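You operate a simulated robot arm through the tools that you are given. There is no shell and no other tool. Be economical: measure what you need, move in short steps, check, and stop when the job is done.

You run a simulated robot arm. Do the job below in one go: nothing can be reset, and whatever is moved stays where it is left.

TASK
Wake the tester: power on, lamp test, screen brightest, beep on, the job card's programme.
Fine: press the lamps key once.

Only the result counts: the job must be done as asked and must still hold three seconds after the hand-in. Knocking over, shifting, dropping, spilling or breaking anything else fails it.

THE ROBOT
A 7-joint arm with a four-finger gripper, fixed in place. Base frame: the origin is at the foot of the arm, x ahead of it, y to its left, z up. Units: mm, rad, N and s.
Its first joint turns from -1.204 to 3.002 rad. Payload 3.67 kg.
The tool frame sits at the grasp point between the pads (the TCP): z along the fingers, y along the line on which they close. The tips reach 28 mm beyond it. Largest opening 112 mm; the body of the gripper starts 73 mm behind the TCP.
Orientation is told as [roll, pitch, yaw] about the base's x, y, z axes, in that order, counted from this pose: with the fingers straight down and closing along the base's y, the tool's x points along the base's -x, its y along +y and its z along -z.

THE INTERFACE
- The arm moves only by the tool move_arm. Its argument "steps" is a list that holds one entry, the list of rows, each a list of 6 numbers: the shift along the tool's x, y, z in units of 40 mm (1.0 is 40 mm), then the turn, a rotation vector about the tool's x, y, z in units of 8 degrees (1.0 is 8 degrees). In form: [[[tx, ty, tz, ax, ay, az], ...]]. A call has 1 to 12 rows; each row shifts and turns the commanded pose from where the row before left it, along the tool's axes as they then stand. "jaw" is the opening, from 0 (shut) to 1 (fully open), set as the call begins (left out, the last holds). A call with a number of a shift or a turn outside -1 to 1 is refused whole. Each row takes 0.2 s and may step no farther than 50 mm and 0.15 rad from the row before; otherwise, or with a gripper value out of range, the whole call is refused. Where a pose cannot be reached the arm comes as near as it can. A force on the tool above 40 N (or 10 N above the force at the start of the call, whichever is more), or a blocked arm, ends the call early, and 0.2 s more pass. The fingers move at their own pace and stop on an object; they squeeze with about 35 N. The grip force told is the motor's: it shows also when the fingers shut on nothing. Time passes only in rows, and 0.2 s behind the last, so rows that do not move let the fingers close. The reply holds the time, the measured pose of the TCP, the force on the tool along the base axes, the opening and the grip force, in the units named above and with some noise, with the torque about the TCP (base axes, N m) and any sound that the robot's microphone picked up.
- Cameras (640 x 400 px; columns grow to the right, rows downward): "scene" is fixed at [61.7, 662.9, 1631.2]; the picture's right is [-0.88, -0.48, 0.00], its down [-0.20, 0.36, -0.91] and it looks along [0.44, -0.80, -0.41] (base axes); focal length 354 px, centre (320, 200). "wrist" rides on the gripper at [60, -18, -104] in the tool frame; the picture's right is [0.29, 0.96, 0.00], its down [-0.80, 0.24, -0.55] and it looks along [-0.53, 0.16, 0.83] (tool axes); focal length 234 px, centre (320, 200).
- get_image(camera): a new picture of that camera. The clock stands still meanwhile.
- slide_trunk(by): slides the trunk up (or, below 0, down) by that many mm; the arm rides with it, the base frame stays. It gives what a move gives, with no picture.
- locate(camera, pixels): there is no depth. For up to 12 entries [column, row, z] of the newest picture of that camera ("zoom" is the newest enlarged one), the place [x, y] in the base frame at which the ray of that pixel passes the height z, good to about 2 mm, but the place of the scene camera against the robot may be out by one fixed shift of up to 25 mm in any direction. The clock stands still meanwhile.
- zoom(camera, box): a new picture of the part [left, top, right, bottom] of that camera's present view, enlarged. The clock stands still meanwhile.
- hand_in(): hands the job in; it is judged then, once.

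Work in short steps. Measure before you move; look again where a grasp or a placing could have gone wrong, and mend it. You have 80 turns and 54 pictures in all, those below and enlarged ones among them. Open the gripper and draw the arm clear of the work before you hand the job in, unless the task says otherwise; then end with one line.

The tools are called after ">>>" by a JSON object that holds its "fn" and its "kwargs". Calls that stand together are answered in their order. move_arm: Moves the arm, as the interface text tells. Its arguments: {"type":"object","properties":{"steps":{"type":"array","items":{"type":"array","items":{"type":"array","items":{"type":"number"}}}},"jaw":{"type":"number"}},"required":["steps"]} The other tools are called the same way: slide_trunk (by) slides the trunk up or down; get_image (camera) takes a picture; locate (camera, pixels) gives the place at which the rays of pixels pass given heights; zoom (camera, box) takes an enlarged picture of a part of a camera's view; hand_in () hands the job in.

At the start:

```text
t: 0.0
tool_pos: [596.1, -279.0, 1296.3]
tcp_rot: [-0.001, 0.0, 0.0]
contact_force: [0.3, 0.7, -1.1]
torque: [-0.03, -0.01, 0.01]
gripper_width: 111.8
finger_force: 0.1
trunk travel left (down, up): [-675.0, 165.0]
```

scene: 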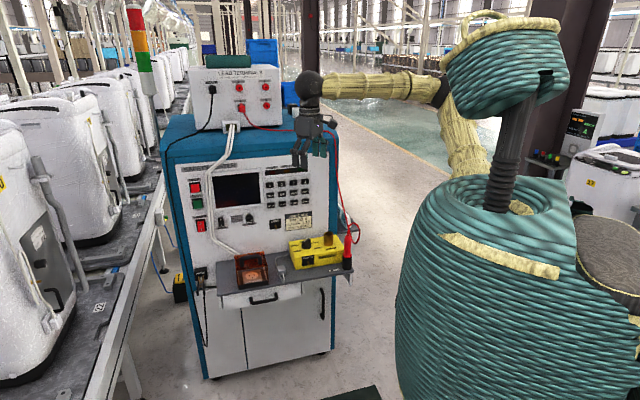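
wrist: 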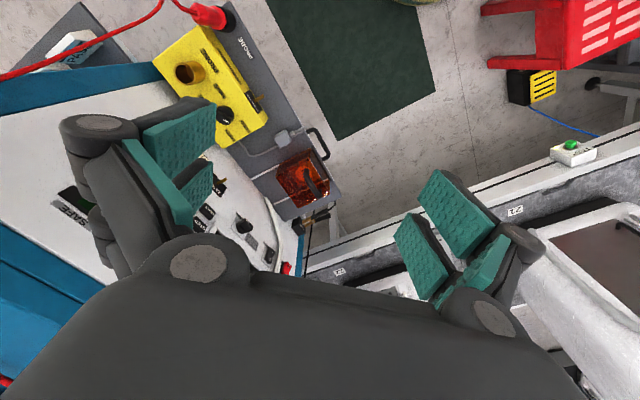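

The scene shows a tester cabinet with its panel around columns 180-315, rows 165-260. I zoom in on the panel and on the shelf/card.

>>> {"fn": "zoom", "kwargs": {"camera": "scene", "box": [175, 155, 325, 249]}}

>>> {"fn": "zoom", "kwargs": {"camera": "scene", "box": [255, 165, 320, 206]}}

>>> {"fn": "zoom", "kwargs": {"camera": "scene", "box": [180, 200, 340, 300]}}

```text
4.26 times, centred on (250, 202) of scene
```

zoom: 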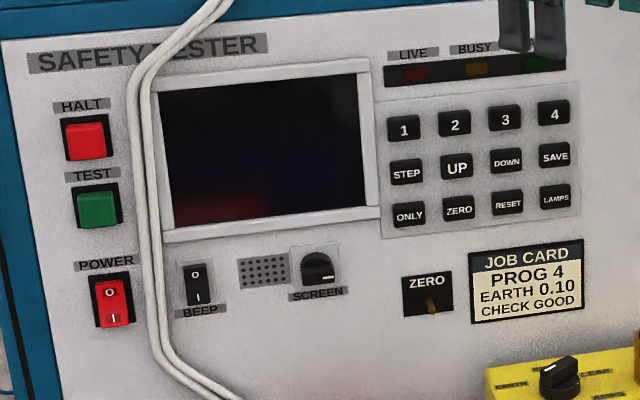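

```text
9.76 times, centred on (288, 186) of scene
```

zoom: 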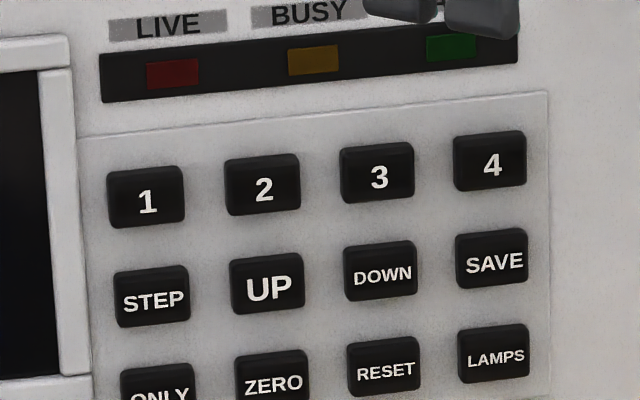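

```text
4.00 times, centred on (260, 250) of scene
```

zoom: 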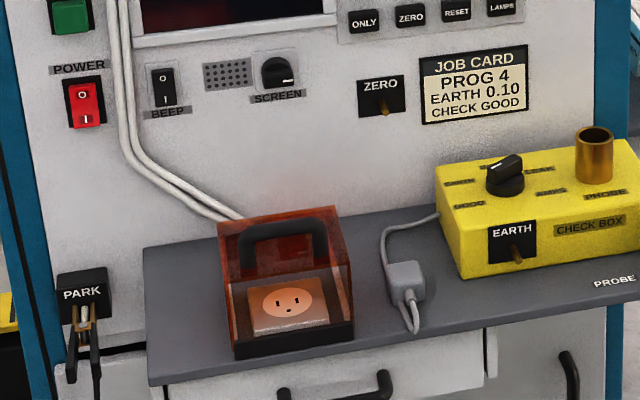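

The panel shows: POWER rocker (red), BEEP rocker, SCREEN knob, keys 4 and LAMPS; the job card says PROG 4. I zoom the wrist view on the panel part and take scene rays for panel points to get its plane.

>>> {"fn": "zoom", "kwargs": {"camera": "wrist", "box": [170, 130, 350, 280]}}

>>> {"fn": "locate", "kwargs": {"camera": "scene", "pixels": [[207, 378, 0], [330, 351, 0], [201, 225, 1000], [201, 225, 900], [305, 201, 1000], [305, 201, 900], [249, 218, 1000], [249, 218, 900], [235, 297, 800], [350, 265, 800]]}}

>>> {"fn": "locate", "kwargs": {"camera": "wrist", "pixels": [[337, 186, 800], [337, 186, 700], [265, 110, 900], [265, 110, 800], [300, 205, 800], [300, 205, 700]]}}

```text
2.67 times, centred on (260, 205) of wrist
```

zoom: 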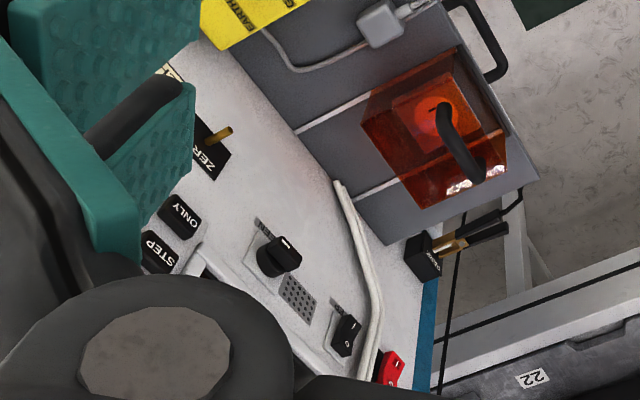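

```text
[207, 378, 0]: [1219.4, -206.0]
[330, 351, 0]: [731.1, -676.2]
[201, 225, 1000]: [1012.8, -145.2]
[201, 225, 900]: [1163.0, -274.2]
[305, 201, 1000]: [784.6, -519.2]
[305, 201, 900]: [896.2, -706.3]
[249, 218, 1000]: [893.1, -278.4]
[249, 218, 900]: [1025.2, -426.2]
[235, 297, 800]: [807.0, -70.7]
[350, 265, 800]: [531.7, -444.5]
```

```text
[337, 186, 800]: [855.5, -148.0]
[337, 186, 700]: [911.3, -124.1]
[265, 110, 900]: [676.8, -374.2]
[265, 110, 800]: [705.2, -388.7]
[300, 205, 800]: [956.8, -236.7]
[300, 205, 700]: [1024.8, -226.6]
```

Correspondences between wrist and scene: shelf corner, knob, power, beep, zero post. I locate each with both cameras at two heights to triangulate.

>>> {"fn": "locate", "kwargs": {"camera": "wrist", "pixels": [[342, 197, 900], [342, 197, 800], [242, 225.5, 1100], [242, 225.5, 1000], [286, 268, 1100], [286, 268, 1000], [269, 255.5, 1100], [269, 255.5, 1000], [218.6, 184, 1100], [218.6, 184, 1000]]}}

>>> {"fn": "locate", "kwargs": {"camera": "scene", "pixels": [[217.5, 296, 900], [217.5, 296, 800], [249.5, 218, 1100], [249.5, 218, 1000], [201.4, 226, 1100], [201.4, 226, 1000], [221.4, 222, 1100], [221.4, 222, 1000], [276.3, 226.7, 1100], [276.3, 226.7, 1000]]}}

```text
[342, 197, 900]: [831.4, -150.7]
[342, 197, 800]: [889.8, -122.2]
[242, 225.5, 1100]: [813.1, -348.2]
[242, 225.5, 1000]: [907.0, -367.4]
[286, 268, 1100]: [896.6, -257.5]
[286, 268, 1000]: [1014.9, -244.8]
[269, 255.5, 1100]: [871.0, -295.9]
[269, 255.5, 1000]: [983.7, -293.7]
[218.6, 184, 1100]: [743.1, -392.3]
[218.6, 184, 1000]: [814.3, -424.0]
```

```text
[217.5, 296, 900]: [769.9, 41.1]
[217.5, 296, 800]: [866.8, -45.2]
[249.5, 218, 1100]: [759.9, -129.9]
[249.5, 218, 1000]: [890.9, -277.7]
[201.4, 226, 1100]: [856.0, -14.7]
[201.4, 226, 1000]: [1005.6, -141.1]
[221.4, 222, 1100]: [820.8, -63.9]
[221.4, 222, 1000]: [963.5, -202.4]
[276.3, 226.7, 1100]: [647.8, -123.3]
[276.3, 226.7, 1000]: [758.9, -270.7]
```

Triangulation puts the knob near (974,-381,930), power (1103,-235,925), beep (1057,-292,935); the panel is about vertical with outward normal ≈(-0.77,0.64,0). I turn the tool to yaw -40° and start pitching to horizontal, staying ~350 mm off the panel.

>>> {"fn": "move_arm", "kwargs": {"steps": [[[0, 0, 0, 0, 0, 1], [0, 0, 0, 0, 0, 1], [0, 0, 0, 0, 0, 1], [0, 0, 0, 0, 0, 1], [0, 0, 0, 0, 0, 1], [0, 0, 0, 0, -1, 0], [0, 0, 0, 0, -1, 0], [0, 0, 0, 0, -1, 0], [0, 0, 0, 0, -1, 0], [0, 0, 0, 0, -1, 0], [0, 0, 0, 0, -1, 0]]], "jaw": 0}}

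```text
t: 2.4
tool_pos: [594.8, -278.3, 1298.6]
tcp_rot: [0.0, -0.841, -0.695]
contact_force: [-1.2, 0.3, -0.4]
torque: [-0.03, -0.01, 0.02]
gripper_width: 0.0
finger_force: 35.2
trunk travel left (down, up): [-675.0, 165.0]
```

The turn went as planned (pitch -0.84, yaw -0.70). I finish the pitch to horizontal.

>>> {"fn": "move_arm", "kwargs": {"steps": [[[0, 0, 0, 0, -1, 0], [0, 0, 0, 0, -1, 0], [0, 0, 0, 0, -1, 0], [0, 0, 0, 0, -1, 0], [0, 0, 0, 0, -1, 0], [0, 0, 0, 0, -0.25, 0], [0, 0, 0, 0, 0, 0]]]}}

>>> {"fn": "slide_trunk", "kwargs": {"by": -300}}

>>> {"fn": "get_image", "kwargs": {"camera": "wrist"}}

>>> {"fn": "get_image", "kwargs": {"camera": "scene"}}

```text
t: 4.0
tool_pos: [606.1, -278.6, 1297.4]
tcp_rot: [0.613, -1.57, -1.314]
contact_force: [-0.5, -0.6, -0.4]
torque: [0.0, -0.01, 0.03]
gripper_width: 0.1
finger_force: 35.1
out of reach, approached as far as the arm can: row 5
trunk travel left (down, up): [-675.0, 165.0]
```

```text
t: 7.0
tool_pos: [605.2, -276.1, 998.4]
tcp_rot: [0.357, -1.571, -1.057]
contact_force: [-0.2, 0.0, -0.3]
torque: [0.03, 0.0, -0.01]
gripper_width: 0.1
finger_force: 34.9
trunk travel left (down, up): [-375.0, 465.0]
```

```text
47 pictures are left
```

wrist: 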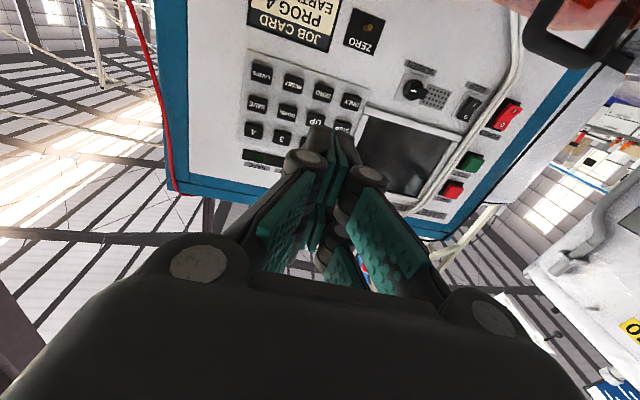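

```text
46 pictures are left
```

scene: 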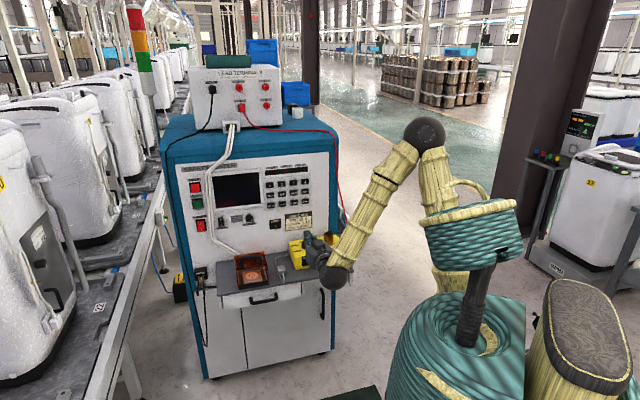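

The wrist view shows the panel clearly, upside down: power (508,115), beep (470,108), knob (413,90), key 4 (253,130), LAMPS (262,74). I zoom for precise pixels, then shift 200 mm along tool +y for a second view and triangulation.

>>> {"fn": "zoom", "kwargs": {"camera": "wrist", "box": [230, 40, 390, 140]}}

>>> {"fn": "zoom", "kwargs": {"camera": "wrist", "box": [380, 50, 540, 150]}}

>>> {"fn": "move_arm", "kwargs": {"steps": [[[0, 1, 0, 0, 0, 0], [0, 1, 0, 0, 0, 0], [0, 1, 0, 0, 0, 0], [0, 1, 0, 0, 0, 0], [0, 1, 0, 0, 0, 0], [0, 0, 0, 0, 0, 0]]]}}

>>> {"fn": "get_image", "kwargs": {"camera": "wrist"}}

```text
4.00 times, centred on (310, 90) of wrist
```

zoom: 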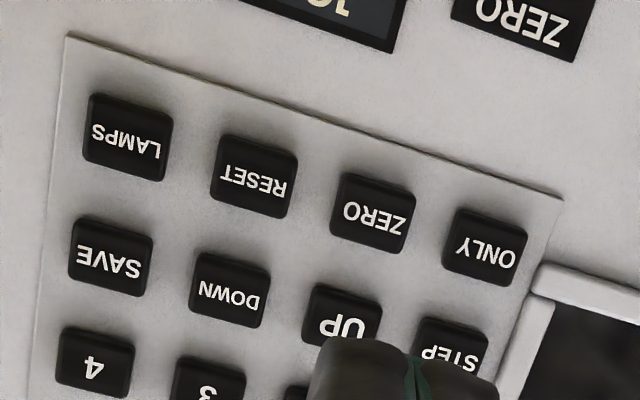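

```text
4.00 times, centred on (460, 100) of wrist
```

zoom: 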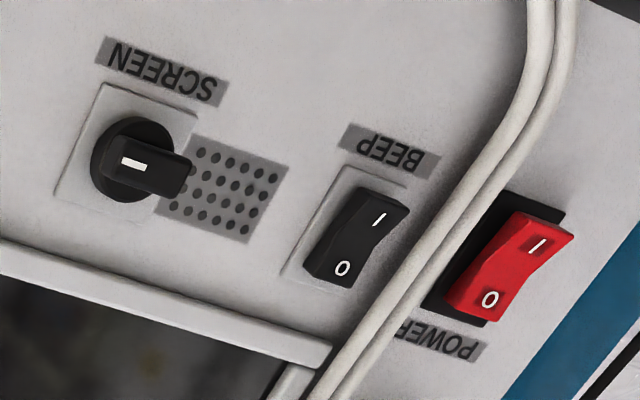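

```text
t: 8.4
tool_pos: [730.5, -122.6, 998.2]
tcp_rot: [-0.265, -1.569, -0.433]
contact_force: [0.6, -0.1, 0.5]
torque: [0.0, 0.0, -0.02]
gripper_width: 0.1
finger_force: 34.8
trunk travel left (down, up): [-375.0, 465.0]
```

```text
43 pictures are left
```

wrist: 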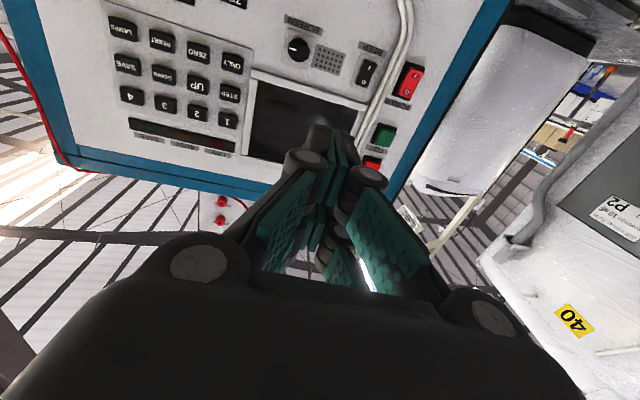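

Triangulating the two views: the panel is ~4° more rotated (yaw ≈ -44°), and power is at about (1083,-227,945), with its I end lower (~932). I turn 4° and approach to ~120 mm in front of it.

>>> {"fn": "move_arm", "kwargs": {"steps": [[[0, 0, 0, 0.5, 0, 0], [0.35, 0.9, 0.3, 0, 0, 0], [0.35, 0.9, 0.3, 0, 0, 0], [0.35, 0.9, 0.5, 0, 0, 0], [0.35, 0.9, 0.6, 0, 0, 0], [0.2, 0.65, 0.8, 0, 0, 0], [0, 0, 0.8, 0, 0, 0], [0, 0, 0.7, 0, 0, 0], [0, 0, 0, 0, 0, 0]]]}}

>>> {"fn": "get_image", "kwargs": {"camera": "wrist"}}

>>> {"fn": "get_image", "kwargs": {"camera": "scene"}}

```text
t: 10.4
tool_pos: [967.1, -112.0, 933.7]
tcp_rot: [-0.788, -1.572, 0.018]
contact_force: [-0.5, 0.0, -0.3]
torque: [0.03, 0.01, 0.04]
gripper_width: 0.3
finger_force: 34.9
trunk travel left (down, up): [-375.0, 465.0]
```

```text
42 pictures are left
```

wrist: 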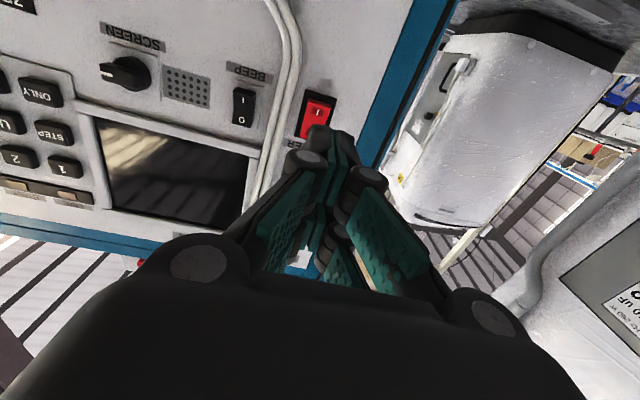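

```text
41 pictures are left
```

scene: 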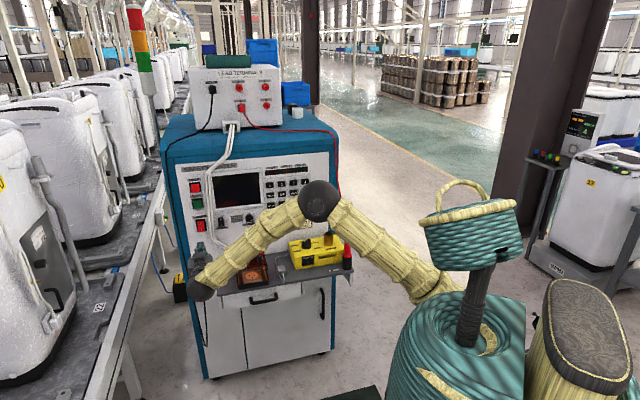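

The rocker's I mark at (317,112) lies almost on the tool axis (x≈-1, y≈-3), about 138 mm ahead of the tips. I advance 105 mm and look.

>>> {"fn": "move_arm", "kwargs": {"steps": [[[0.05, -0.07, 0.6, 0, 0, 0], [0.05, 0, 0.6, 0, 0, 0], [0, 0, 0.6, 0, 0, 0], [0, 0, 0.5, 0, 0, 0], [0, 0, 0.35, 0, 0, 0], [0, 0, 0, 0, 0, 0]]]}}

>>> {"fn": "zoom", "kwargs": {"camera": "wrist", "box": [240, 60, 400, 160]}}

```text
t: 11.8
tool_pos: [1041.2, -187.6, 930.3]
tcp_rot: [0.372, -1.571, -1.144]
contact_force: [0.2, 0.3, 1.0]
torque: [-0.01, -0.01, -0.02]
gripper_width: 0.0
finger_force: 35.2
trunk travel left (down, up): [-375.0, 465.0]
```

```text
4.00 times, centred on (320, 110) of wrist
```

zoom: 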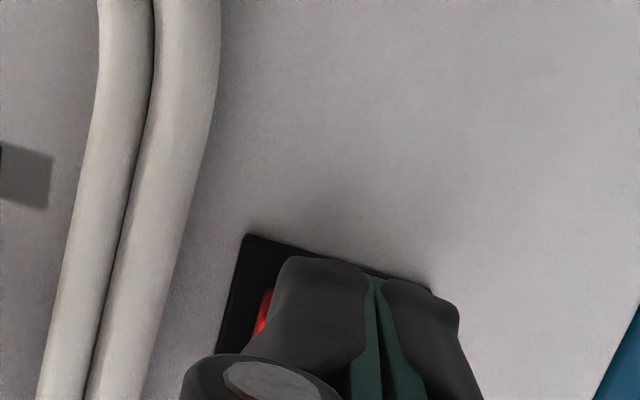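

The tips sit in front of the I end of the red rocker (bezel visible at zoom (245,240)–(430,290)), clear of the cables. I advance in small steps, watching the force.

>>> {"fn": "move_arm", "kwargs": {"steps": [[[0, 0, 0.2, 0, 0, 0], [0, 0, 0.2, 0, 0, 0], [0, 0, 0.1, 0, 0, 0], [0, 0, 0, 0, 0, 0]]]}}

>>> {"fn": "zoom", "kwargs": {"camera": "wrist", "box": [240, 60, 400, 160]}}

```text
t: 12.8
tool_pos: [1056.3, -202.0, 929.6]
tcp_rot: [-0.576, -1.569, -0.194]
contact_force: [0.0, -0.6, 0.6]
torque: [-0.01, -0.01, 0.01]
gripper_width: 0.0
finger_force: 35.5
trunk travel left (down, up): [-375.0, 465.0]
```

```text
4.00 times, centred on (320, 110) of wrist
```

zoom: 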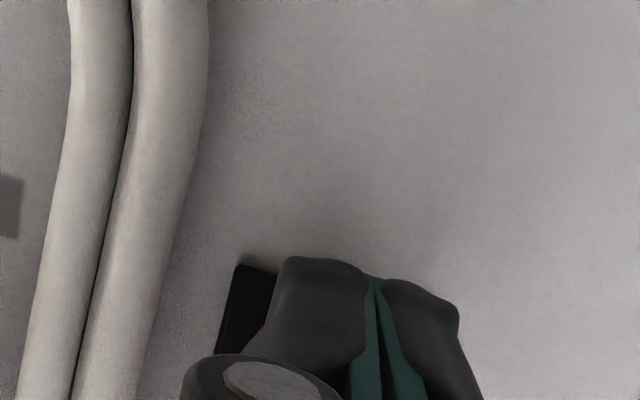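

No contact yet; the true tool axis projects near column 320, in line with the rocker. I continue pressing in small steps.

>>> {"fn": "move_arm", "kwargs": {"steps": [[[0, 0, 0.1, 0, 0, 0], [0, 0, 0.1, 0, 0, 0], [0, 0, 0.1, 0, 0, 0], [0, 0, 0, 0, 0, 0]]]}}

```text
t: 13.8
tool_pos: [1063.2, -210.0, 930.0]
tcp_rot: [0.28, -1.572, -1.05]
contact_force: [0.9, -0.1, 0.5]
torque: [-0.02, -0.02, -0.01]
gripper_width: 0.1
finger_force: 35.0
trunk travel left (down, up): [-375.0, 465.0]
```

Still free. I go on in 3 mm rows.

>>> {"fn": "move_arm", "kwargs": {"steps": [[[0, 0, 0.08, 0, 0, 0], [0, 0, 0.08, 0, 0, 0], [0, 0, 0.08, 0, 0, 0], [0, 0, 0, 0, 0, 0]]]}}

>>> {"fn": "zoom", "kwargs": {"camera": "wrist", "box": [240, 60, 400, 160]}}

```text
t: 14.5
tool_pos: [1065.8, -212.2, 929.4]
tcp_rot: [-0.402, -1.569, -0.364]
contact_force: [-19.2, 7.8, 2.6]
torque: [-0.19, -0.41, -0.32]
gripper_width: 0.0
finger_force: 35.5
trunk travel left (down, up): [-375.0, 465.0]
stopped in row 3: the force on the tool passed its limit at 45 N (the readings are from after the stop); the commanded pose is now the measured one
```

```text
4.00 times, centred on (320, 110) of wrist
```

zoom: 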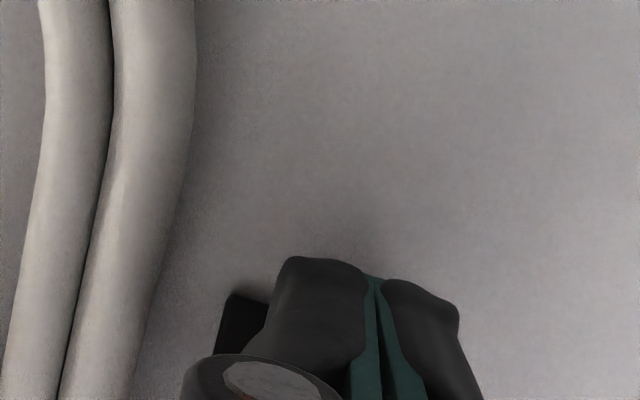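

Contact with 45 N, no sound. I back off 70 mm and look at the rocker.

>>> {"fn": "move_arm", "kwargs": {"steps": [[[0, 0, -0.5, 0, 0, 0], [0, 0, -0.8, 0, 0, 0], [0, 0, -0.9, 0, 0, 0], [0, 0, -0.9, 0, 0, 0], [0, 0, 0, 0, 0, 0]]]}}

>>> {"fn": "zoom", "kwargs": {"camera": "wrist", "box": [200, 50, 400, 175]}}

>>> {"fn": "zoom", "kwargs": {"camera": "scene", "box": [175, 155, 325, 249]}}

```text
t: 15.7
tool_pos: [977.6, -125.2, 928.8]
tcp_rot: [-0.391, -1.563, -0.378]
contact_force: [-0.2, 0.0, 0.3]
torque: [0.0, 0.03, -0.01]
gripper_width: 0.1
finger_force: 36.0
trunk travel left (down, up): [-375.0, 465.0]
```

```text
3.20 times, centred on (300, 112) of wrist
```

zoom: 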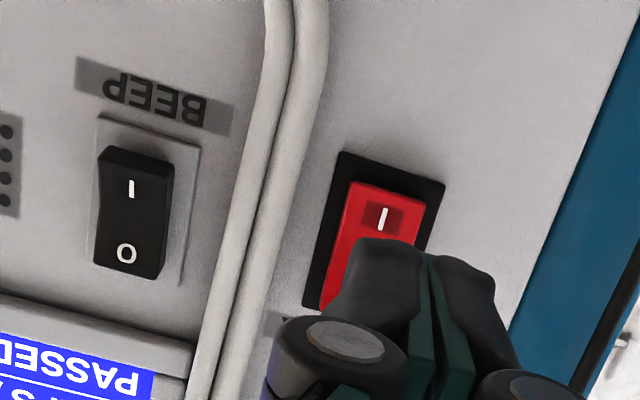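

```text
4.26 times, centred on (250, 202) of scene
```

zoom: 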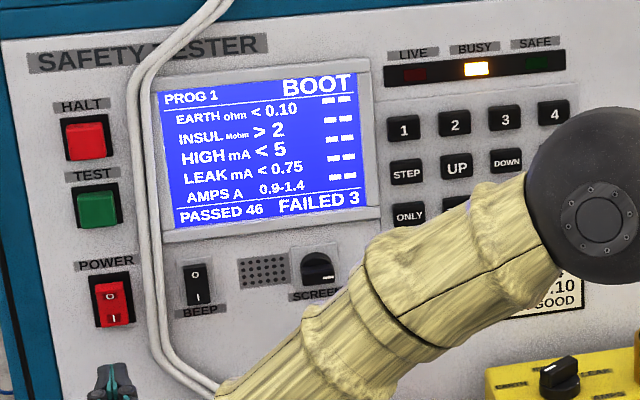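

Power is on: the screen shows BOOT / PROG 1. Next BEEP: its I mark at wrist (241,108) lies at x≈-15, y≈-82 in the tool frame; I shift there and advance to ~30 mm off.

>>> {"fn": "move_arm", "kwargs": {"steps": [[[-0.17, -1, 0, 0, 0, 0], [-0.17, -1, 0, 0, 0, 0], [0, -0.05, 0.8, 0, 0, 0], [0, 0, 0.8, 0, 0, 0], [0, 0, 0.7, 0, 0, 0], [0, 0, 0, 0, 0, 0]]]}}

>>> {"fn": "get_image", "kwargs": {"camera": "wrist"}}

```text
t: 17.1
tool_pos: [988.6, -246.6, 940.6]
tcp_rot: [-0.436, -1.568, -0.333]
contact_force: [-0.1, 0.2, 0.1]
torque: [-0.03, 0.01, 0.02]
gripper_width: 0.1
finger_force: 35.6
trunk travel left (down, up): [-375.0, 465.0]
```

```text
35 pictures are left
```

wrist: 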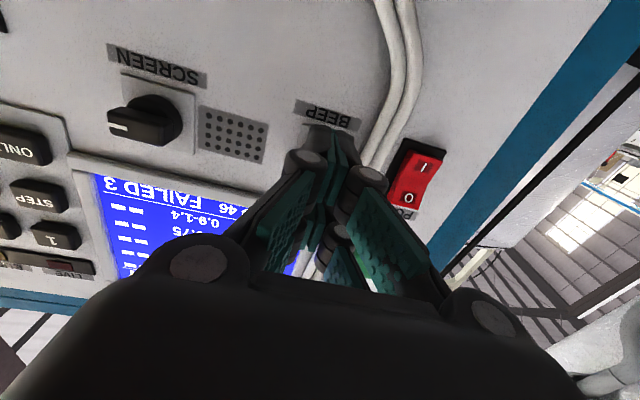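

Power's I mark shows the lateral offset is 81 mm as intended, so the tips are over BEEP. I press in small steps.

>>> {"fn": "move_arm", "kwargs": {"steps": [[[0, 0, 0.2, 0, 0, 0], [0, 0, 0.2, 0, 0, 0], [0, 0, 0.1, 0, 0, 0], [0, 0, 0.08, 0, 0, 0], [0, 0, 0.08, 0, 0, 0], [0, 0, 0.08, 0, 0, 0], [0, 0, 0.08, 0, 0, 0], [0, 0, 0.08, 0, 0, 0], [0, 0, 0, 0, 0, 0]]]}}

```text
t: 18.7
tool_pos: [1006.6, -268.8, 940.0]
tcp_rot: [-0.412, -1.565, -0.356]
contact_force: [-21.4, 8.3, 3.8]
torque: [-0.2, -0.38, -0.31]
gripper_width: 0.1
finger_force: 35.7
trunk travel left (down, up): [-375.0, 465.0]
stopped in row 8: the force on the tool passed its limit at 46 N (the readings are from after the stop); the commanded pose is now the measured one
```

Contact reached. I back off and look at the beep rocker.

>>> {"fn": "move_arm", "kwargs": {"steps": [[[0, 0, -0.5, 0, 0, 0], [0, 0, -0.9, 0, 0, 0], [0, 0, -0.9, 0, 0, 0], [0, 0, -0.9, 0, 0, 0], [0, 0, 0, 0, 0, 0]]]}}

>>> {"fn": "get_image", "kwargs": {"camera": "wrist"}}

>>> {"fn": "zoom", "kwargs": {"camera": "wrist", "box": [180, 50, 380, 175]}}

```text
t: 19.9
tool_pos: [918.0, -181.1, 938.5]
tcp_rot: [-0.383, -1.562, -0.388]
contact_force: [0.5, 0.8, -0.1]
torque: [-0.03, 0.01, -0.02]
gripper_width: 0.0
finger_force: 35.6
trunk travel left (down, up): [-375.0, 465.0]
```

```text
34 pictures are left
```

wrist: 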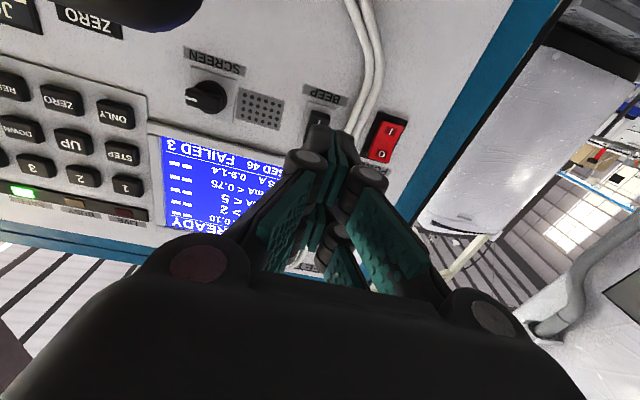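

```text
3.20 times, centred on (280, 112) of wrist
```

zoom: 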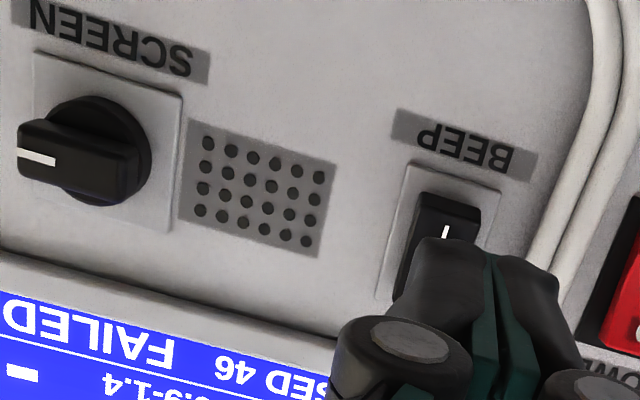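

READY is shown and BEEP seems pressed. Now the SCREEN knob: its bar points to 3 o'clock and it lies at about x=-14, y=-112 in the tool frame. I shift in front of it and roll -90° so the fingers close across the bar.

>>> {"fn": "move_arm", "kwargs": {"steps": [[[-0.12, -0.95, 0, 0, 0, 0], [-0.12, -0.95, 0, 0, 0, 0], [-0.1, -0.9, 0, 0, 0, 0], [0, 0, 0, 0, 0, -1], [0, 0, 0, 0, 0, -1], [0, 0, 0, 0, 0, -1], [0, 0, 0, 0, 0, -1], [0, 0, 0, 0, 0, -1], [0, 0, 0, 0, 0, -1], [0, 0, 0, 0, 0, 0]]], "jaw": 0.4}}

>>> {"fn": "move_arm", "kwargs": {"steps": [[[0, 0, 0, 0, 0, -1], [0, 0, 0, 0, 0, -1], [0, 0, 0, 0, 0, -1], [0, 0, 0, 0, 0, -1], [0, 0, 0, 0, 0, -1], [0, 0, 0, 0, 0, -0.25], [0, 0, 0, 0, 0, 0]]]}}

>>> {"fn": "get_image", "kwargs": {"camera": "wrist"}}

>>> {"fn": "zoom", "kwargs": {"camera": "scene", "box": [175, 135, 375, 260]}}

```text
t: 22.1
tool_pos: [839.2, -270.9, 952.7]
tcp_rot: [-1.545, -0.744, 0.774]
contact_force: [-0.5, 1.1, -0.2]
torque: [0.03, 0.0, 0.03]
gripper_width: 45.0
finger_force: 0.0
trunk travel left (down, up): [-375.0, 465.0]
```

```text
t: 23.2
tool_pos: [833.4, -321.1, 953.1]
tcp_rot: [-1.483, -0.238, 0.716]
contact_force: [-0.8, -0.7, 0.2]
torque: [-0.02, -0.01, 0.0]
gripper_width: 44.6
finger_force: 0.1
trunk travel left (down, up): [-375.0, 465.0]
stopped in row 5: the arm was blocked; the commanded pose is now the measured one
```

```text
32 pictures are left
```

wrist: 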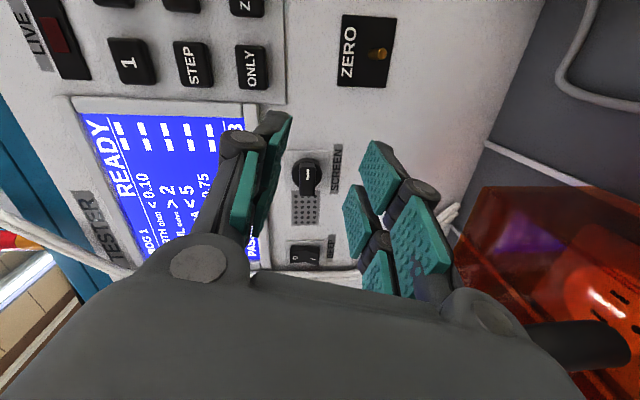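

```text
3.20 times, centred on (275, 198) of scene
```

zoom: 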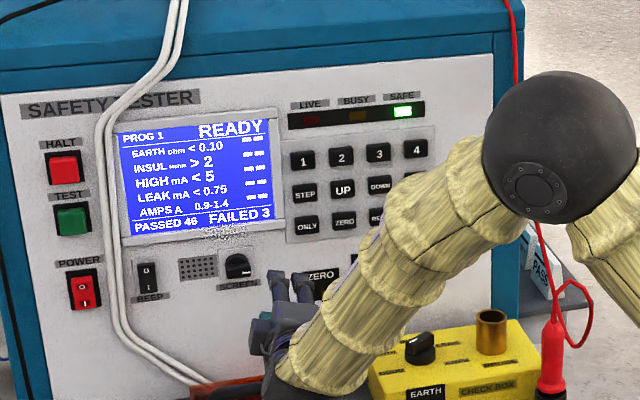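

The screen shows READY, PROG 1; nothing else moved (check-box points unchanged). The roll hit a wrist limit at ~-76°, tilting the tool; I back the roll to about -66°, restore the heading and re-centre on the knob at (942,-361,953).

>>> {"fn": "move_arm", "kwargs": {"steps": [[[0, 0, 0, 0.22, -0.32, 0.63], [0, 0, 0, 0.22, -0.32, 0.63], [-0.54, 0.24, 0.06, 0, 0, 0], [-0.54, 0.24, 0.06, 0, 0, 0], [0, 0, 0, 0, 0, 0]]]}}

>>> {"fn": "get_image", "kwargs": {"camera": "wrist"}}

```text
t: 24.6
tool_pos: [869.6, -315.1, 952.4]
tcp_rot: [-1.534, -0.457, 0.753]
contact_force: [-0.2, 0.3, -0.2]
torque: [-0.01, 0.01, 0.05]
gripper_width: 44.8
finger_force: 0.0
trunk travel left (down, up): [-375.0, 465.0]
stopped in row 5: the arm was blocked; the commanded pose is now the measured one
```

```text
30 pictures are left
```

wrist: 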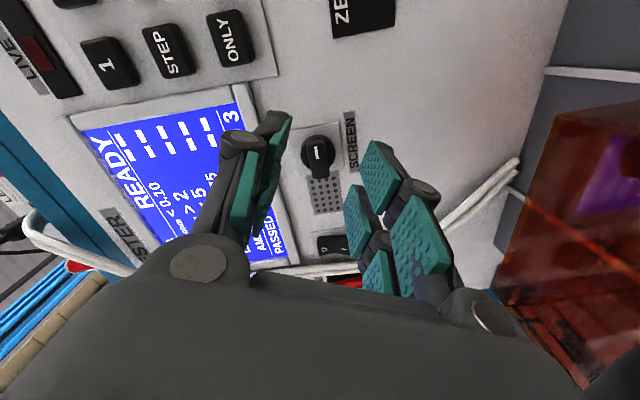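

The arm reports being blocked with no tool force; I look at the scene to find whether a link touches something.

>>> {"fn": "get_image", "kwargs": {"camera": "scene"}}

>>> {"fn": "zoom", "kwargs": {"camera": "scene", "box": [220, 130, 380, 310]}}

```text
29 pictures are left
```

scene: 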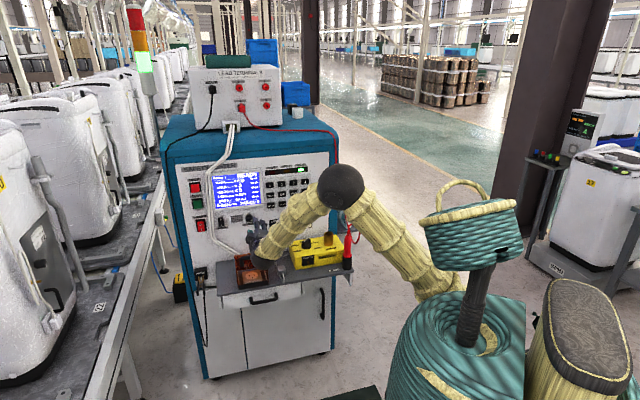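

```text
2.22 times, centred on (300, 220) of scene
```

zoom: 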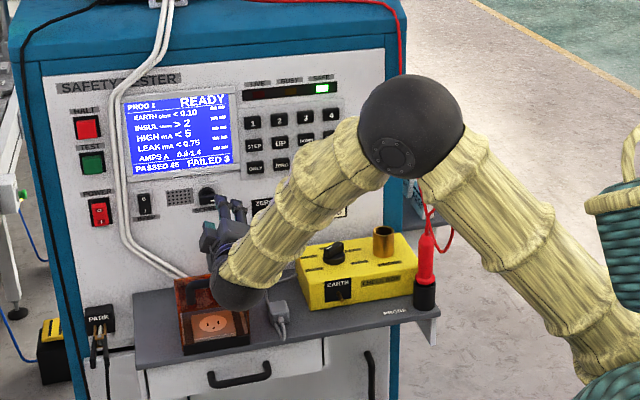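

Nothing has shifted, so it is a joint limit on this side. I back off 60 mm and roll the other way (to +90°), in two calls.

>>> {"fn": "move_arm", "kwargs": {"steps": [[[0, 0, -0.75, 0, 0, 0], [0, 0, -0.75, 0, 0, 0], [0, 0, 0, 0, 0, 1], [0, 0, 0, 0, 0, 1], [0, 0, 0, 0, 0, 1], [0, 0, 0, 0, 0, 1], [0, 0, 0, 0, 0, 1], [0, 0, 0, 0, 0, 1], [0, 0, 0, 0, 0, 1], [0, 0, 0, 0, 0, 1], [0, 0, 0, 0, 0, 0]]]}}

>>> {"fn": "move_arm", "kwargs": {"steps": [[[0, 0, 0, 0, 0, 1], [0, 0, 0, 0, 0, 1], [0, 0, 0, 0, 0, 1], [0, 0, 0, 0, 0, 1], [0, 0, 0, 0, 0, 1], [0, 0, 0, 0, 0, 1], [0, 0, 0, 0, 0, 1], [0, 0, 0, 0, 0, 1], [0, 0, 0, 0, 0, 1], [0, 0, 0, 0, 0, 1], [0, 0, 0, 0, 0, 1], [0, 0, 0, 0, 0, 0]]]}}

>>> {"fn": "get_image", "kwargs": {"camera": "wrist"}}

```text
t: 27.0
tool_pos: [827.1, -269.7, 956.7]
tcp_rot: [0.056, -1.543, -0.851]
contact_force: [0.7, 0.1, 0.1]
torque: [0.03, 0.01, -0.02]
gripper_width: 45.1
finger_force: 0.1
trunk travel left (down, up): [-375.0, 465.0]
```

```text
t: 29.6
tool_pos: [828.2, -270.0, 957.0]
tcp_rot: [1.543, -0.032, -2.366]
contact_force: [0.1, 0.1, 0.3]
torque: [-0.05, -0.01, 0.01]
gripper_width: 44.9
finger_force: 0.1
trunk travel left (down, up): [-375.0, 465.0]
```

```text
27 pictures are left
```

wrist: 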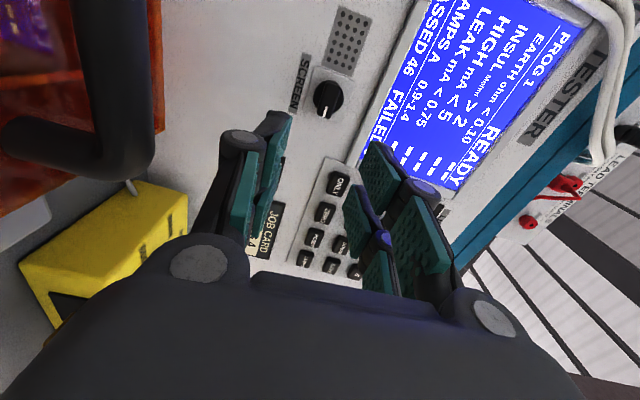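

Roll +90° reached without blocking. The knob (328,97) lies at about x=+18, y=-3, z=145. I trim the heading, centre and advance 75 mm.

>>> {"fn": "move_arm", "kwargs": {"steps": [[[0.4, -0.1, 0, -0.2, 0.16, 0], [0, 0, 0.7, 0, 0, 0], [0, 0, 0.7, 0, 0, 0], [0, 0, 0.48, 0, 0, 0], [0, 0, 0, 0, 0, 0]]]}}

>>> {"fn": "get_image", "kwargs": {"camera": "wrist"}}

>>> {"fn": "zoom", "kwargs": {"camera": "wrist", "box": [220, 60, 420, 185]}}

```text
t: 30.8
tool_pos: [892.0, -314.0, 951.9]
tcp_rot: [1.571, -0.034, -2.346]
contact_force: [-0.1, -0.4, 0.2]
torque: [0.03, -0.03, -0.02]
gripper_width: 44.7
finger_force: 0.1
trunk travel left (down, up): [-375.0, 465.0]
```

```text
26 pictures are left
```

wrist: 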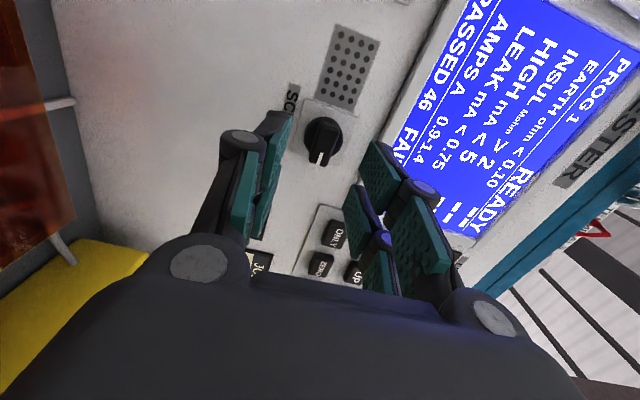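

```text
3.20 times, centred on (320, 122) of wrist
```

zoom: 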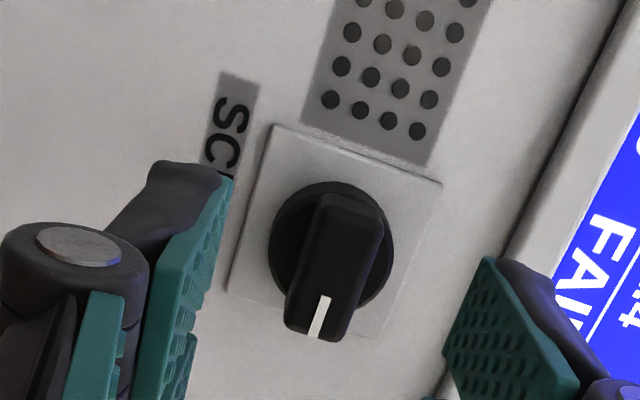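

The bar points exactly at 3 o'clock and the knob is centred within 5 mm. I shift 4 mm in x and advance 34 mm so the tips straddle the bar, then look.

>>> {"fn": "move_arm", "kwargs": {"steps": [[[0.1, 0.03, 0.3, 0, 0, 0], [0, 0, 0.3, 0, 0, 0], [0, 0, 0.15, 0, 0, 0], [0, 0, 0.1, 0, 0, 0], [0, 0, 0, 0, 0, 0]]]}}

>>> {"fn": "zoom", "kwargs": {"camera": "wrist", "box": [220, 80, 420, 205]}}

```text
t: 32.0
tool_pos: [918.7, -333.0, 952.0]
tcp_rot: [1.571, -0.034, -2.345]
contact_force: [-0.8, 0.2, 0.1]
torque: [0.0, 0.01, 0.03]
gripper_width: 44.9
finger_force: 0.0
trunk travel left (down, up): [-375.0, 465.0]
```

```text
3.20 times, centred on (320, 142) of wrist
```

zoom: 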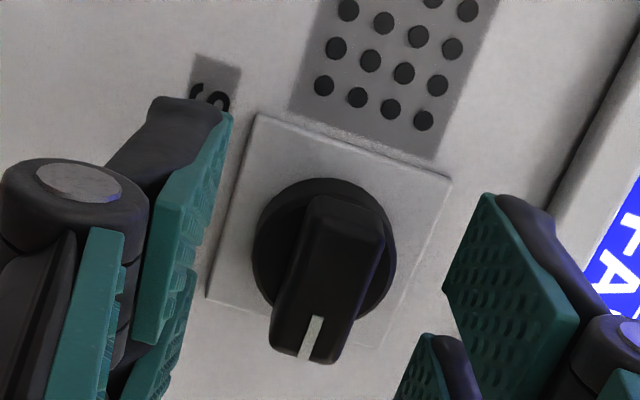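

Tips are ~19 mm off the panel. I advance 7 mm more and close on the bar.

>>> {"fn": "move_arm", "kwargs": {"steps": [[[0, 0, 0.1, 0, 0, 0], [0, 0, 0.07, 0, 0, 0], [0, 0, 0, 0, 0, 0]]]}}

>>> {"fn": "move_arm", "kwargs": {"steps": [[[0, 0, 0, 0, 0, 0], [0, 0, 0, 0, 0, 0], [0, 0, 0, 0, 0, 0]]], "jaw": 0}}

>>> {"fn": "zoom", "kwargs": {"camera": "wrist", "box": [220, 80, 420, 205]}}

```text
t: 32.8
tool_pos: [924.0, -337.6, 951.9]
tcp_rot: [1.571, -0.036, -2.346]
contact_force: [-0.1, -0.2, 0.1]
torque: [0.01, 0.01, -0.02]
gripper_width: 44.7
finger_force: 0.0
trunk travel left (down, up): [-375.0, 465.0]
```

```text
t: 33.6
tool_pos: [926.0, -337.5, 953.2]
tcp_rot: [1.575, -0.034, -2.345]
contact_force: [19.4, -6.9, 22.8]
torque: [-0.45, -0.28, 0.49]
gripper_width: 16.0
finger_force: 45.3
trunk travel left (down, up): [-375.0, 465.0]
```

```text
3.20 times, centred on (320, 142) of wrist
```

zoom: 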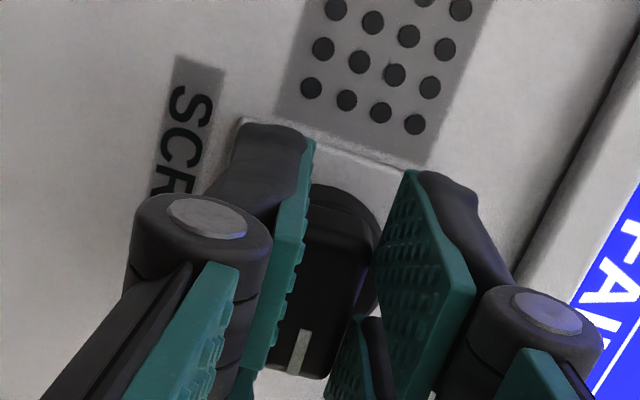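

The bar is gripped (16 mm). I relieve the upward force with a 2 mm lift and turn clockwise 32°, then look at reading and screen.

>>> {"fn": "move_arm", "kwargs": {"steps": [[[0, 0.06, -0.02, 0, 0, 0], [0, 0, 0, 0, 0, 0.5], [0, 0, 0, 0, 0, 0.5], [0, 0, 0, 0, 0, 1], [0, 0, 0, 0, 0, 1], [0, 0, 0, 0, 0, 1], [0, 0, 0, 0, 0, 0]]]}}

>>> {"fn": "get_image", "kwargs": {"camera": "wrist"}}

```text
t: 34.5
tool_pos: [923.8, -337.4, 955.5]
tcp_rot: [1.572, 0.169, -2.345]
contact_force: [6.9, -4.0, 1.9]
torque: [-0.09, -0.09, 0.55]
gripper_width: 16.0
finger_force: 45.1
trunk travel left (down, up): [-375.0, 465.0]
stopped in row 4: the force on the tool passed its limit at 41 N (the readings are from after the stop); the commanded pose is now the measured one
```

```text
22 pictures are left
```

wrist: 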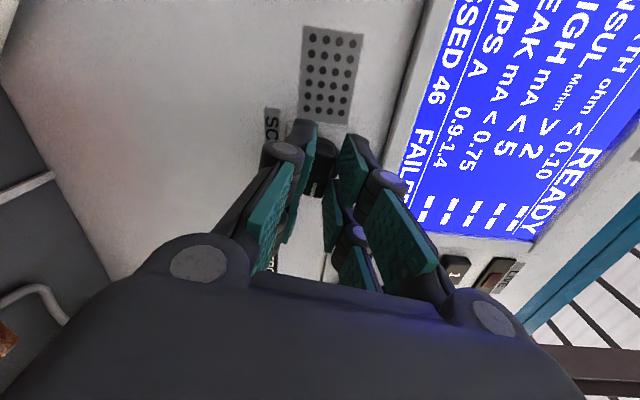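

It turned ~11.5° before a 41 N transient. I continue in finer steps and read the forces.

>>> {"fn": "move_arm", "kwargs": {"steps": [[[0, 0, 0, 0, 0, 0.25], [0, 0, 0, 0, 0, 0.25], [0, 0, 0, 0, 0, 0.25], [0, 0, 0, 0, 0, 0]]]}}

```text
t: 35.5
tool_pos: [924.7, -336.2, 956.6]
tcp_rot: [1.573, 0.275, -2.347]
contact_force: [8.7, -4.6, 8.0]
torque: [-0.11, -0.05, 0.07]
gripper_width: 16.2
finger_force: 44.8
trunk travel left (down, up): [-375.0, 465.0]
```

Turning freely with moderate force. I continue another 12°.

>>> {"fn": "move_arm", "kwargs": {"steps": [[[0, 0.03, 0, 0, 0, 0.25], [0, 0.02, 0, 0, 0, 0.25], [0, 0, 0, 0, 0, 0.25], [0, 0, 0, 0, 0, 0.25], [0, 0, 0, 0, 0, 0.25], [0, 0, 0, 0, 0, 0.25], [0, 0, 0, 0, 0, 0]]]}}

>>> {"fn": "zoom", "kwargs": {"camera": "wrist", "box": [220, 80, 420, 205]}}

```text
t: 37.1
tool_pos: [924.4, -338.6, 957.1]
tcp_rot: [1.57, 0.486, -2.346]
contact_force: [5.5, 0.8, 1.4]
torque: [0.2, 0.19, -0.52]
gripper_width: 15.8
finger_force: 45.0
trunk travel left (down, up): [-375.0, 465.0]
```

```text
3.20 times, centred on (320, 142) of wrist
```

zoom: 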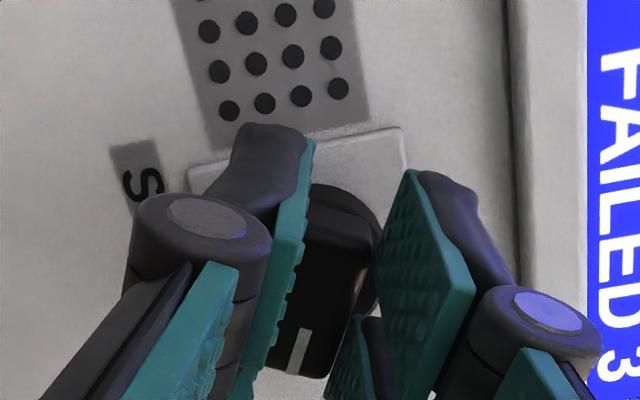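

The knob follows the gripper (30° so far). I continue 15°, watching for the end stop.

>>> {"fn": "move_arm", "kwargs": {"steps": [[[0, 0, 0, 0, 0, 0.25], [0, 0, 0, 0, 0, 0.25], [0, 0, 0, 0, 0, 0.25], [0, 0, 0, 0, 0, 0.25], [0, 0, 0, 0, 0, 0.25], [0, 0, 0, 0, 0, 0.25], [0, 0, 0, 0, 0, 0.25], [0, 0, 0, 0, 0, 0]]]}}

```text
t: 38.9
tool_pos: [924.3, -338.7, 959.3]
tcp_rot: [1.571, 0.729, -2.349]
contact_force: [-6.3, -3.6, 0.2]
torque: [-0.33, -0.27, 0.31]
gripper_width: 15.9
finger_force: 45.3
trunk travel left (down, up): [-375.0, 465.0]
```

No stop yet at ~44°. Another 16°.

>>> {"fn": "move_arm", "kwargs": {"steps": [[[0, 0, 0, 0, 0, 0.25], [0, 0, 0, 0, 0, 0.25], [0, 0, 0, 0, 0, 0.25], [0, 0, 0, 0, 0, 0.25], [0, 0, 0, 0, 0, 0.25], [0, 0, 0, 0, 0, 0.25], [0, 0, 0, 0, 0, 0.25], [0, 0, 0, 0, 0, 0.25], [0, 0, 0, 0, 0, 0]]]}}

>>> {"fn": "zoom", "kwargs": {"camera": "wrist", "box": [220, 80, 420, 205]}}

```text
t: 40.9
tool_pos: [922.5, -339.6, 960.0]
tcp_rot: [1.573, 1.009, -2.343]
contact_force: [-1.9, -12.1, 12.3]
torque: [-0.25, -0.15, -0.23]
gripper_width: 15.8
finger_force: 44.4
trunk travel left (down, up): [-375.0, 465.0]
```

```text
3.20 times, centred on (320, 142) of wrist
```

zoom: 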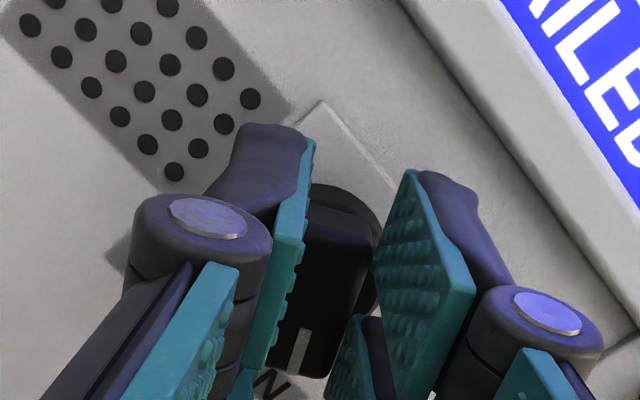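

60° turned (pointer at ~5 o'clock) and the knob still follows. I continue until a stop shows.

>>> {"fn": "move_arm", "kwargs": {"steps": [[[0, 0, 0, 0, 0, 0.25], [0, 0, 0, 0, 0, 0.25], [0, 0, 0, 0, 0, 0.25], [0, 0, 0, 0, 0, 0.25], [0, 0, 0, 0, 0, 0.25], [0, 0, 0, 0, 0, 0]]]}}

>>> {"fn": "zoom", "kwargs": {"camera": "wrist", "box": [220, 80, 420, 205]}}

```text
t: 42.3
tool_pos: [922.5, -339.9, 959.5]
tcp_rot: [1.576, 1.185, -2.342]
contact_force: [-5.6, -18.8, 17.9]
torque: [-0.81, -0.62, -0.2]
gripper_width: 15.9
finger_force: 45.1
trunk travel left (down, up): [-375.0, 465.0]
```

```text
3.20 times, centred on (320, 142) of wrist
```

zoom: 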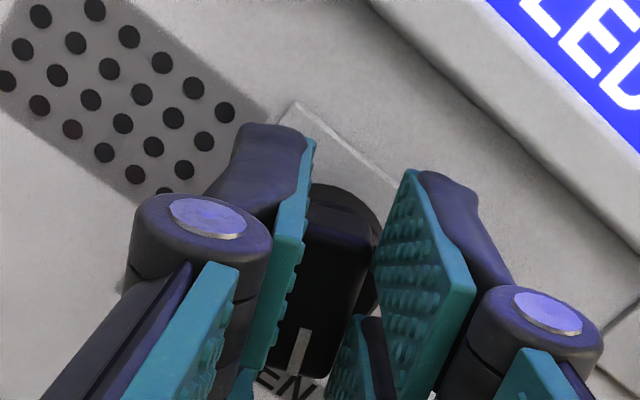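

At 70° lateral force grows (right/up). I relieve it with a ~2 mm shift and turn a bit more to feel for the stop.

>>> {"fn": "move_arm", "kwargs": {"steps": [[[0.03, 0.06, 0, 0, 0, 0], [0, 0, 0, 0, 0, 0], [0, 0, 0, 0, 0, 0.25], [0, 0, 0, 0, 0, 0.25], [0, 0, 0, 0, 0, 0.25], [0, 0, 0, 0, 0, 0.25], [0, 0, 0, 0, 0, 0]]]}}

>>> {"fn": "get_image", "kwargs": {"camera": "wrist"}}

```text
t: 43.9
tool_pos: [921.7, -340.8, 961.1]
tcp_rot: [1.571, 1.323, -2.345]
contact_force: [-12.0, -5.9, -3.6]
torque: [-0.33, -0.23, -0.24]
gripper_width: 16.0
finger_force: 44.3
trunk travel left (down, up): [-375.0, 465.0]
```

```text
18 pictures are left
```

wrist: 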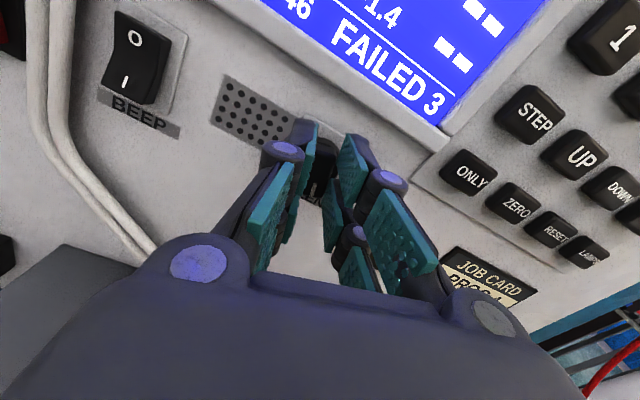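

The screen's glow on the gripper has grown, so clockwise is brighter; still no stop at 78°. I continue.

>>> {"fn": "move_arm", "kwargs": {"steps": [[[0, 0, 0, 0, 0, 0.25], [0, 0, 0, 0, 0, 0.25], [0, 0, 0, 0, 0, 0.25], [0, 0, 0, 0, 0, 0.25], [0, 0, 0, 0, 0, 0.25], [0, 0, 0, 0, 0, 0.25], [0, 0, 0, 0, 0, 0]]]}}

```text
t: 45.5
tool_pos: [920.9, -341.0, 960.6]
tcp_rot: [1.589, 1.535, -2.33]
contact_force: [-22.2, -15.2, -5.0]
torque: [-0.78, -0.62, -0.52]
gripper_width: 16.1
finger_force: 44.8
trunk travel left (down, up): [-375.0, 465.0]
```

At 90°, lateral force of ~26 N to the right: relieve by 2.5 mm, then look at the bar.

>>> {"fn": "move_arm", "kwargs": {"steps": [[[0, 0.06, 0, 0, 0, 0], [0, 0, 0, 0, 0, 0], [0, 0, 0, 0, 0, 0.25], [0, 0, 0, 0, 0, 0.25], [0, 0, 0, 0, 0, 0]]]}}

>>> {"fn": "zoom", "kwargs": {"camera": "wrist", "box": [240, 100, 400, 200]}}

>>> {"fn": "zoom", "kwargs": {"camera": "scene", "box": [175, 155, 325, 249]}}

```text
t: 46.7
tool_pos: [921.1, -340.0, 960.3]
tcp_rot: [-1.604, 1.538, 0.762]
contact_force: [3.2, -11.7, 7.1]
torque: [-0.99, 0.94, -0.16]
gripper_width: 16.0
finger_force: 44.8
trunk travel left (down, up): [-375.0, 465.0]
```

```text
4.00 times, centred on (320, 150) of wrist
```

zoom: 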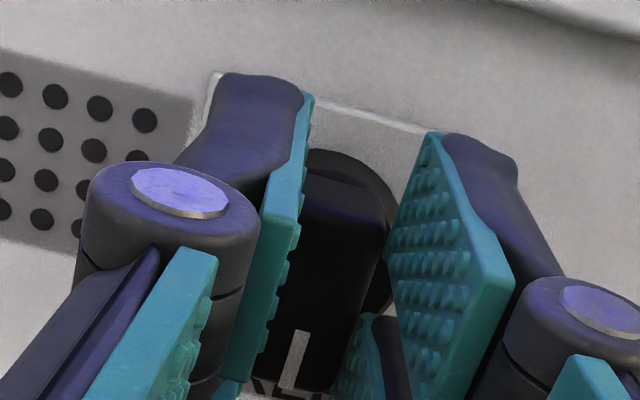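

```text
4.26 times, centred on (250, 202) of scene
```

zoom: 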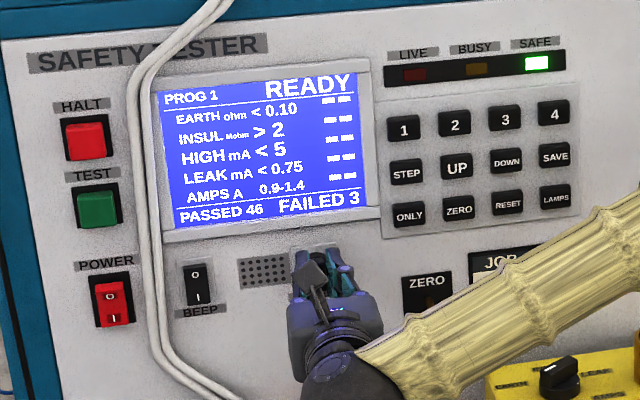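

A clear resisting torque of ~1.4 Nm about the knob axis has appeared: likely the end stop. I confirm with 3° more.

>>> {"fn": "move_arm", "kwargs": {"steps": [[[0, 0, 0, 0, 0, 0.2], [0, 0, 0, 0, 0, 0.2], [0, 0, 0, 0, 0, 0]]]}}

```text
t: 47.5
tool_pos: [921.1, -341.2, 960.1]
tcp_rot: [-1.579, 1.483, 0.787]
contact_force: [-2.3, -10.9, 5.9]
torque: [-1.63, 0.8, -0.27]
gripper_width: 17.8
finger_force: 44.3
trunk travel left (down, up): [-375.0, 465.0]
```

Torque rises to ~1.7 Nm and the jaws widen: the knob is at its stop. I open and back off 100 mm.

>>> {"fn": "move_arm", "kwargs": {"steps": [[[0, 0, 0, 0, 0, 0], [0, 0, 0, 0, 0, 0], [0, 0, -0.5, 0, 0, 0], [0, 0, -1, 0, 0, 0], [0, 0, -1, 0, 0, 0], [0, 0, 0, 0, 0, 0]]], "jaw": 0.4}}

>>> {"fn": "get_image", "kwargs": {"camera": "wrist"}}

```text
t: 48.9
tool_pos: [851.7, -271.2, 959.4]
tcp_rot: [-1.58, 1.485, 0.788]
contact_force: [0.5, 0.2, -0.1]
torque: [-0.02, -0.02, 0.0]
gripper_width: 44.6
finger_force: 0.0
trunk travel left (down, up): [-375.0, 465.0]
```

```text
15 pictures are left
```

wrist: 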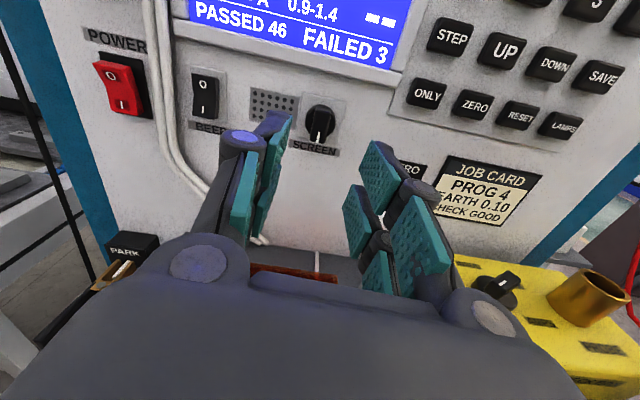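

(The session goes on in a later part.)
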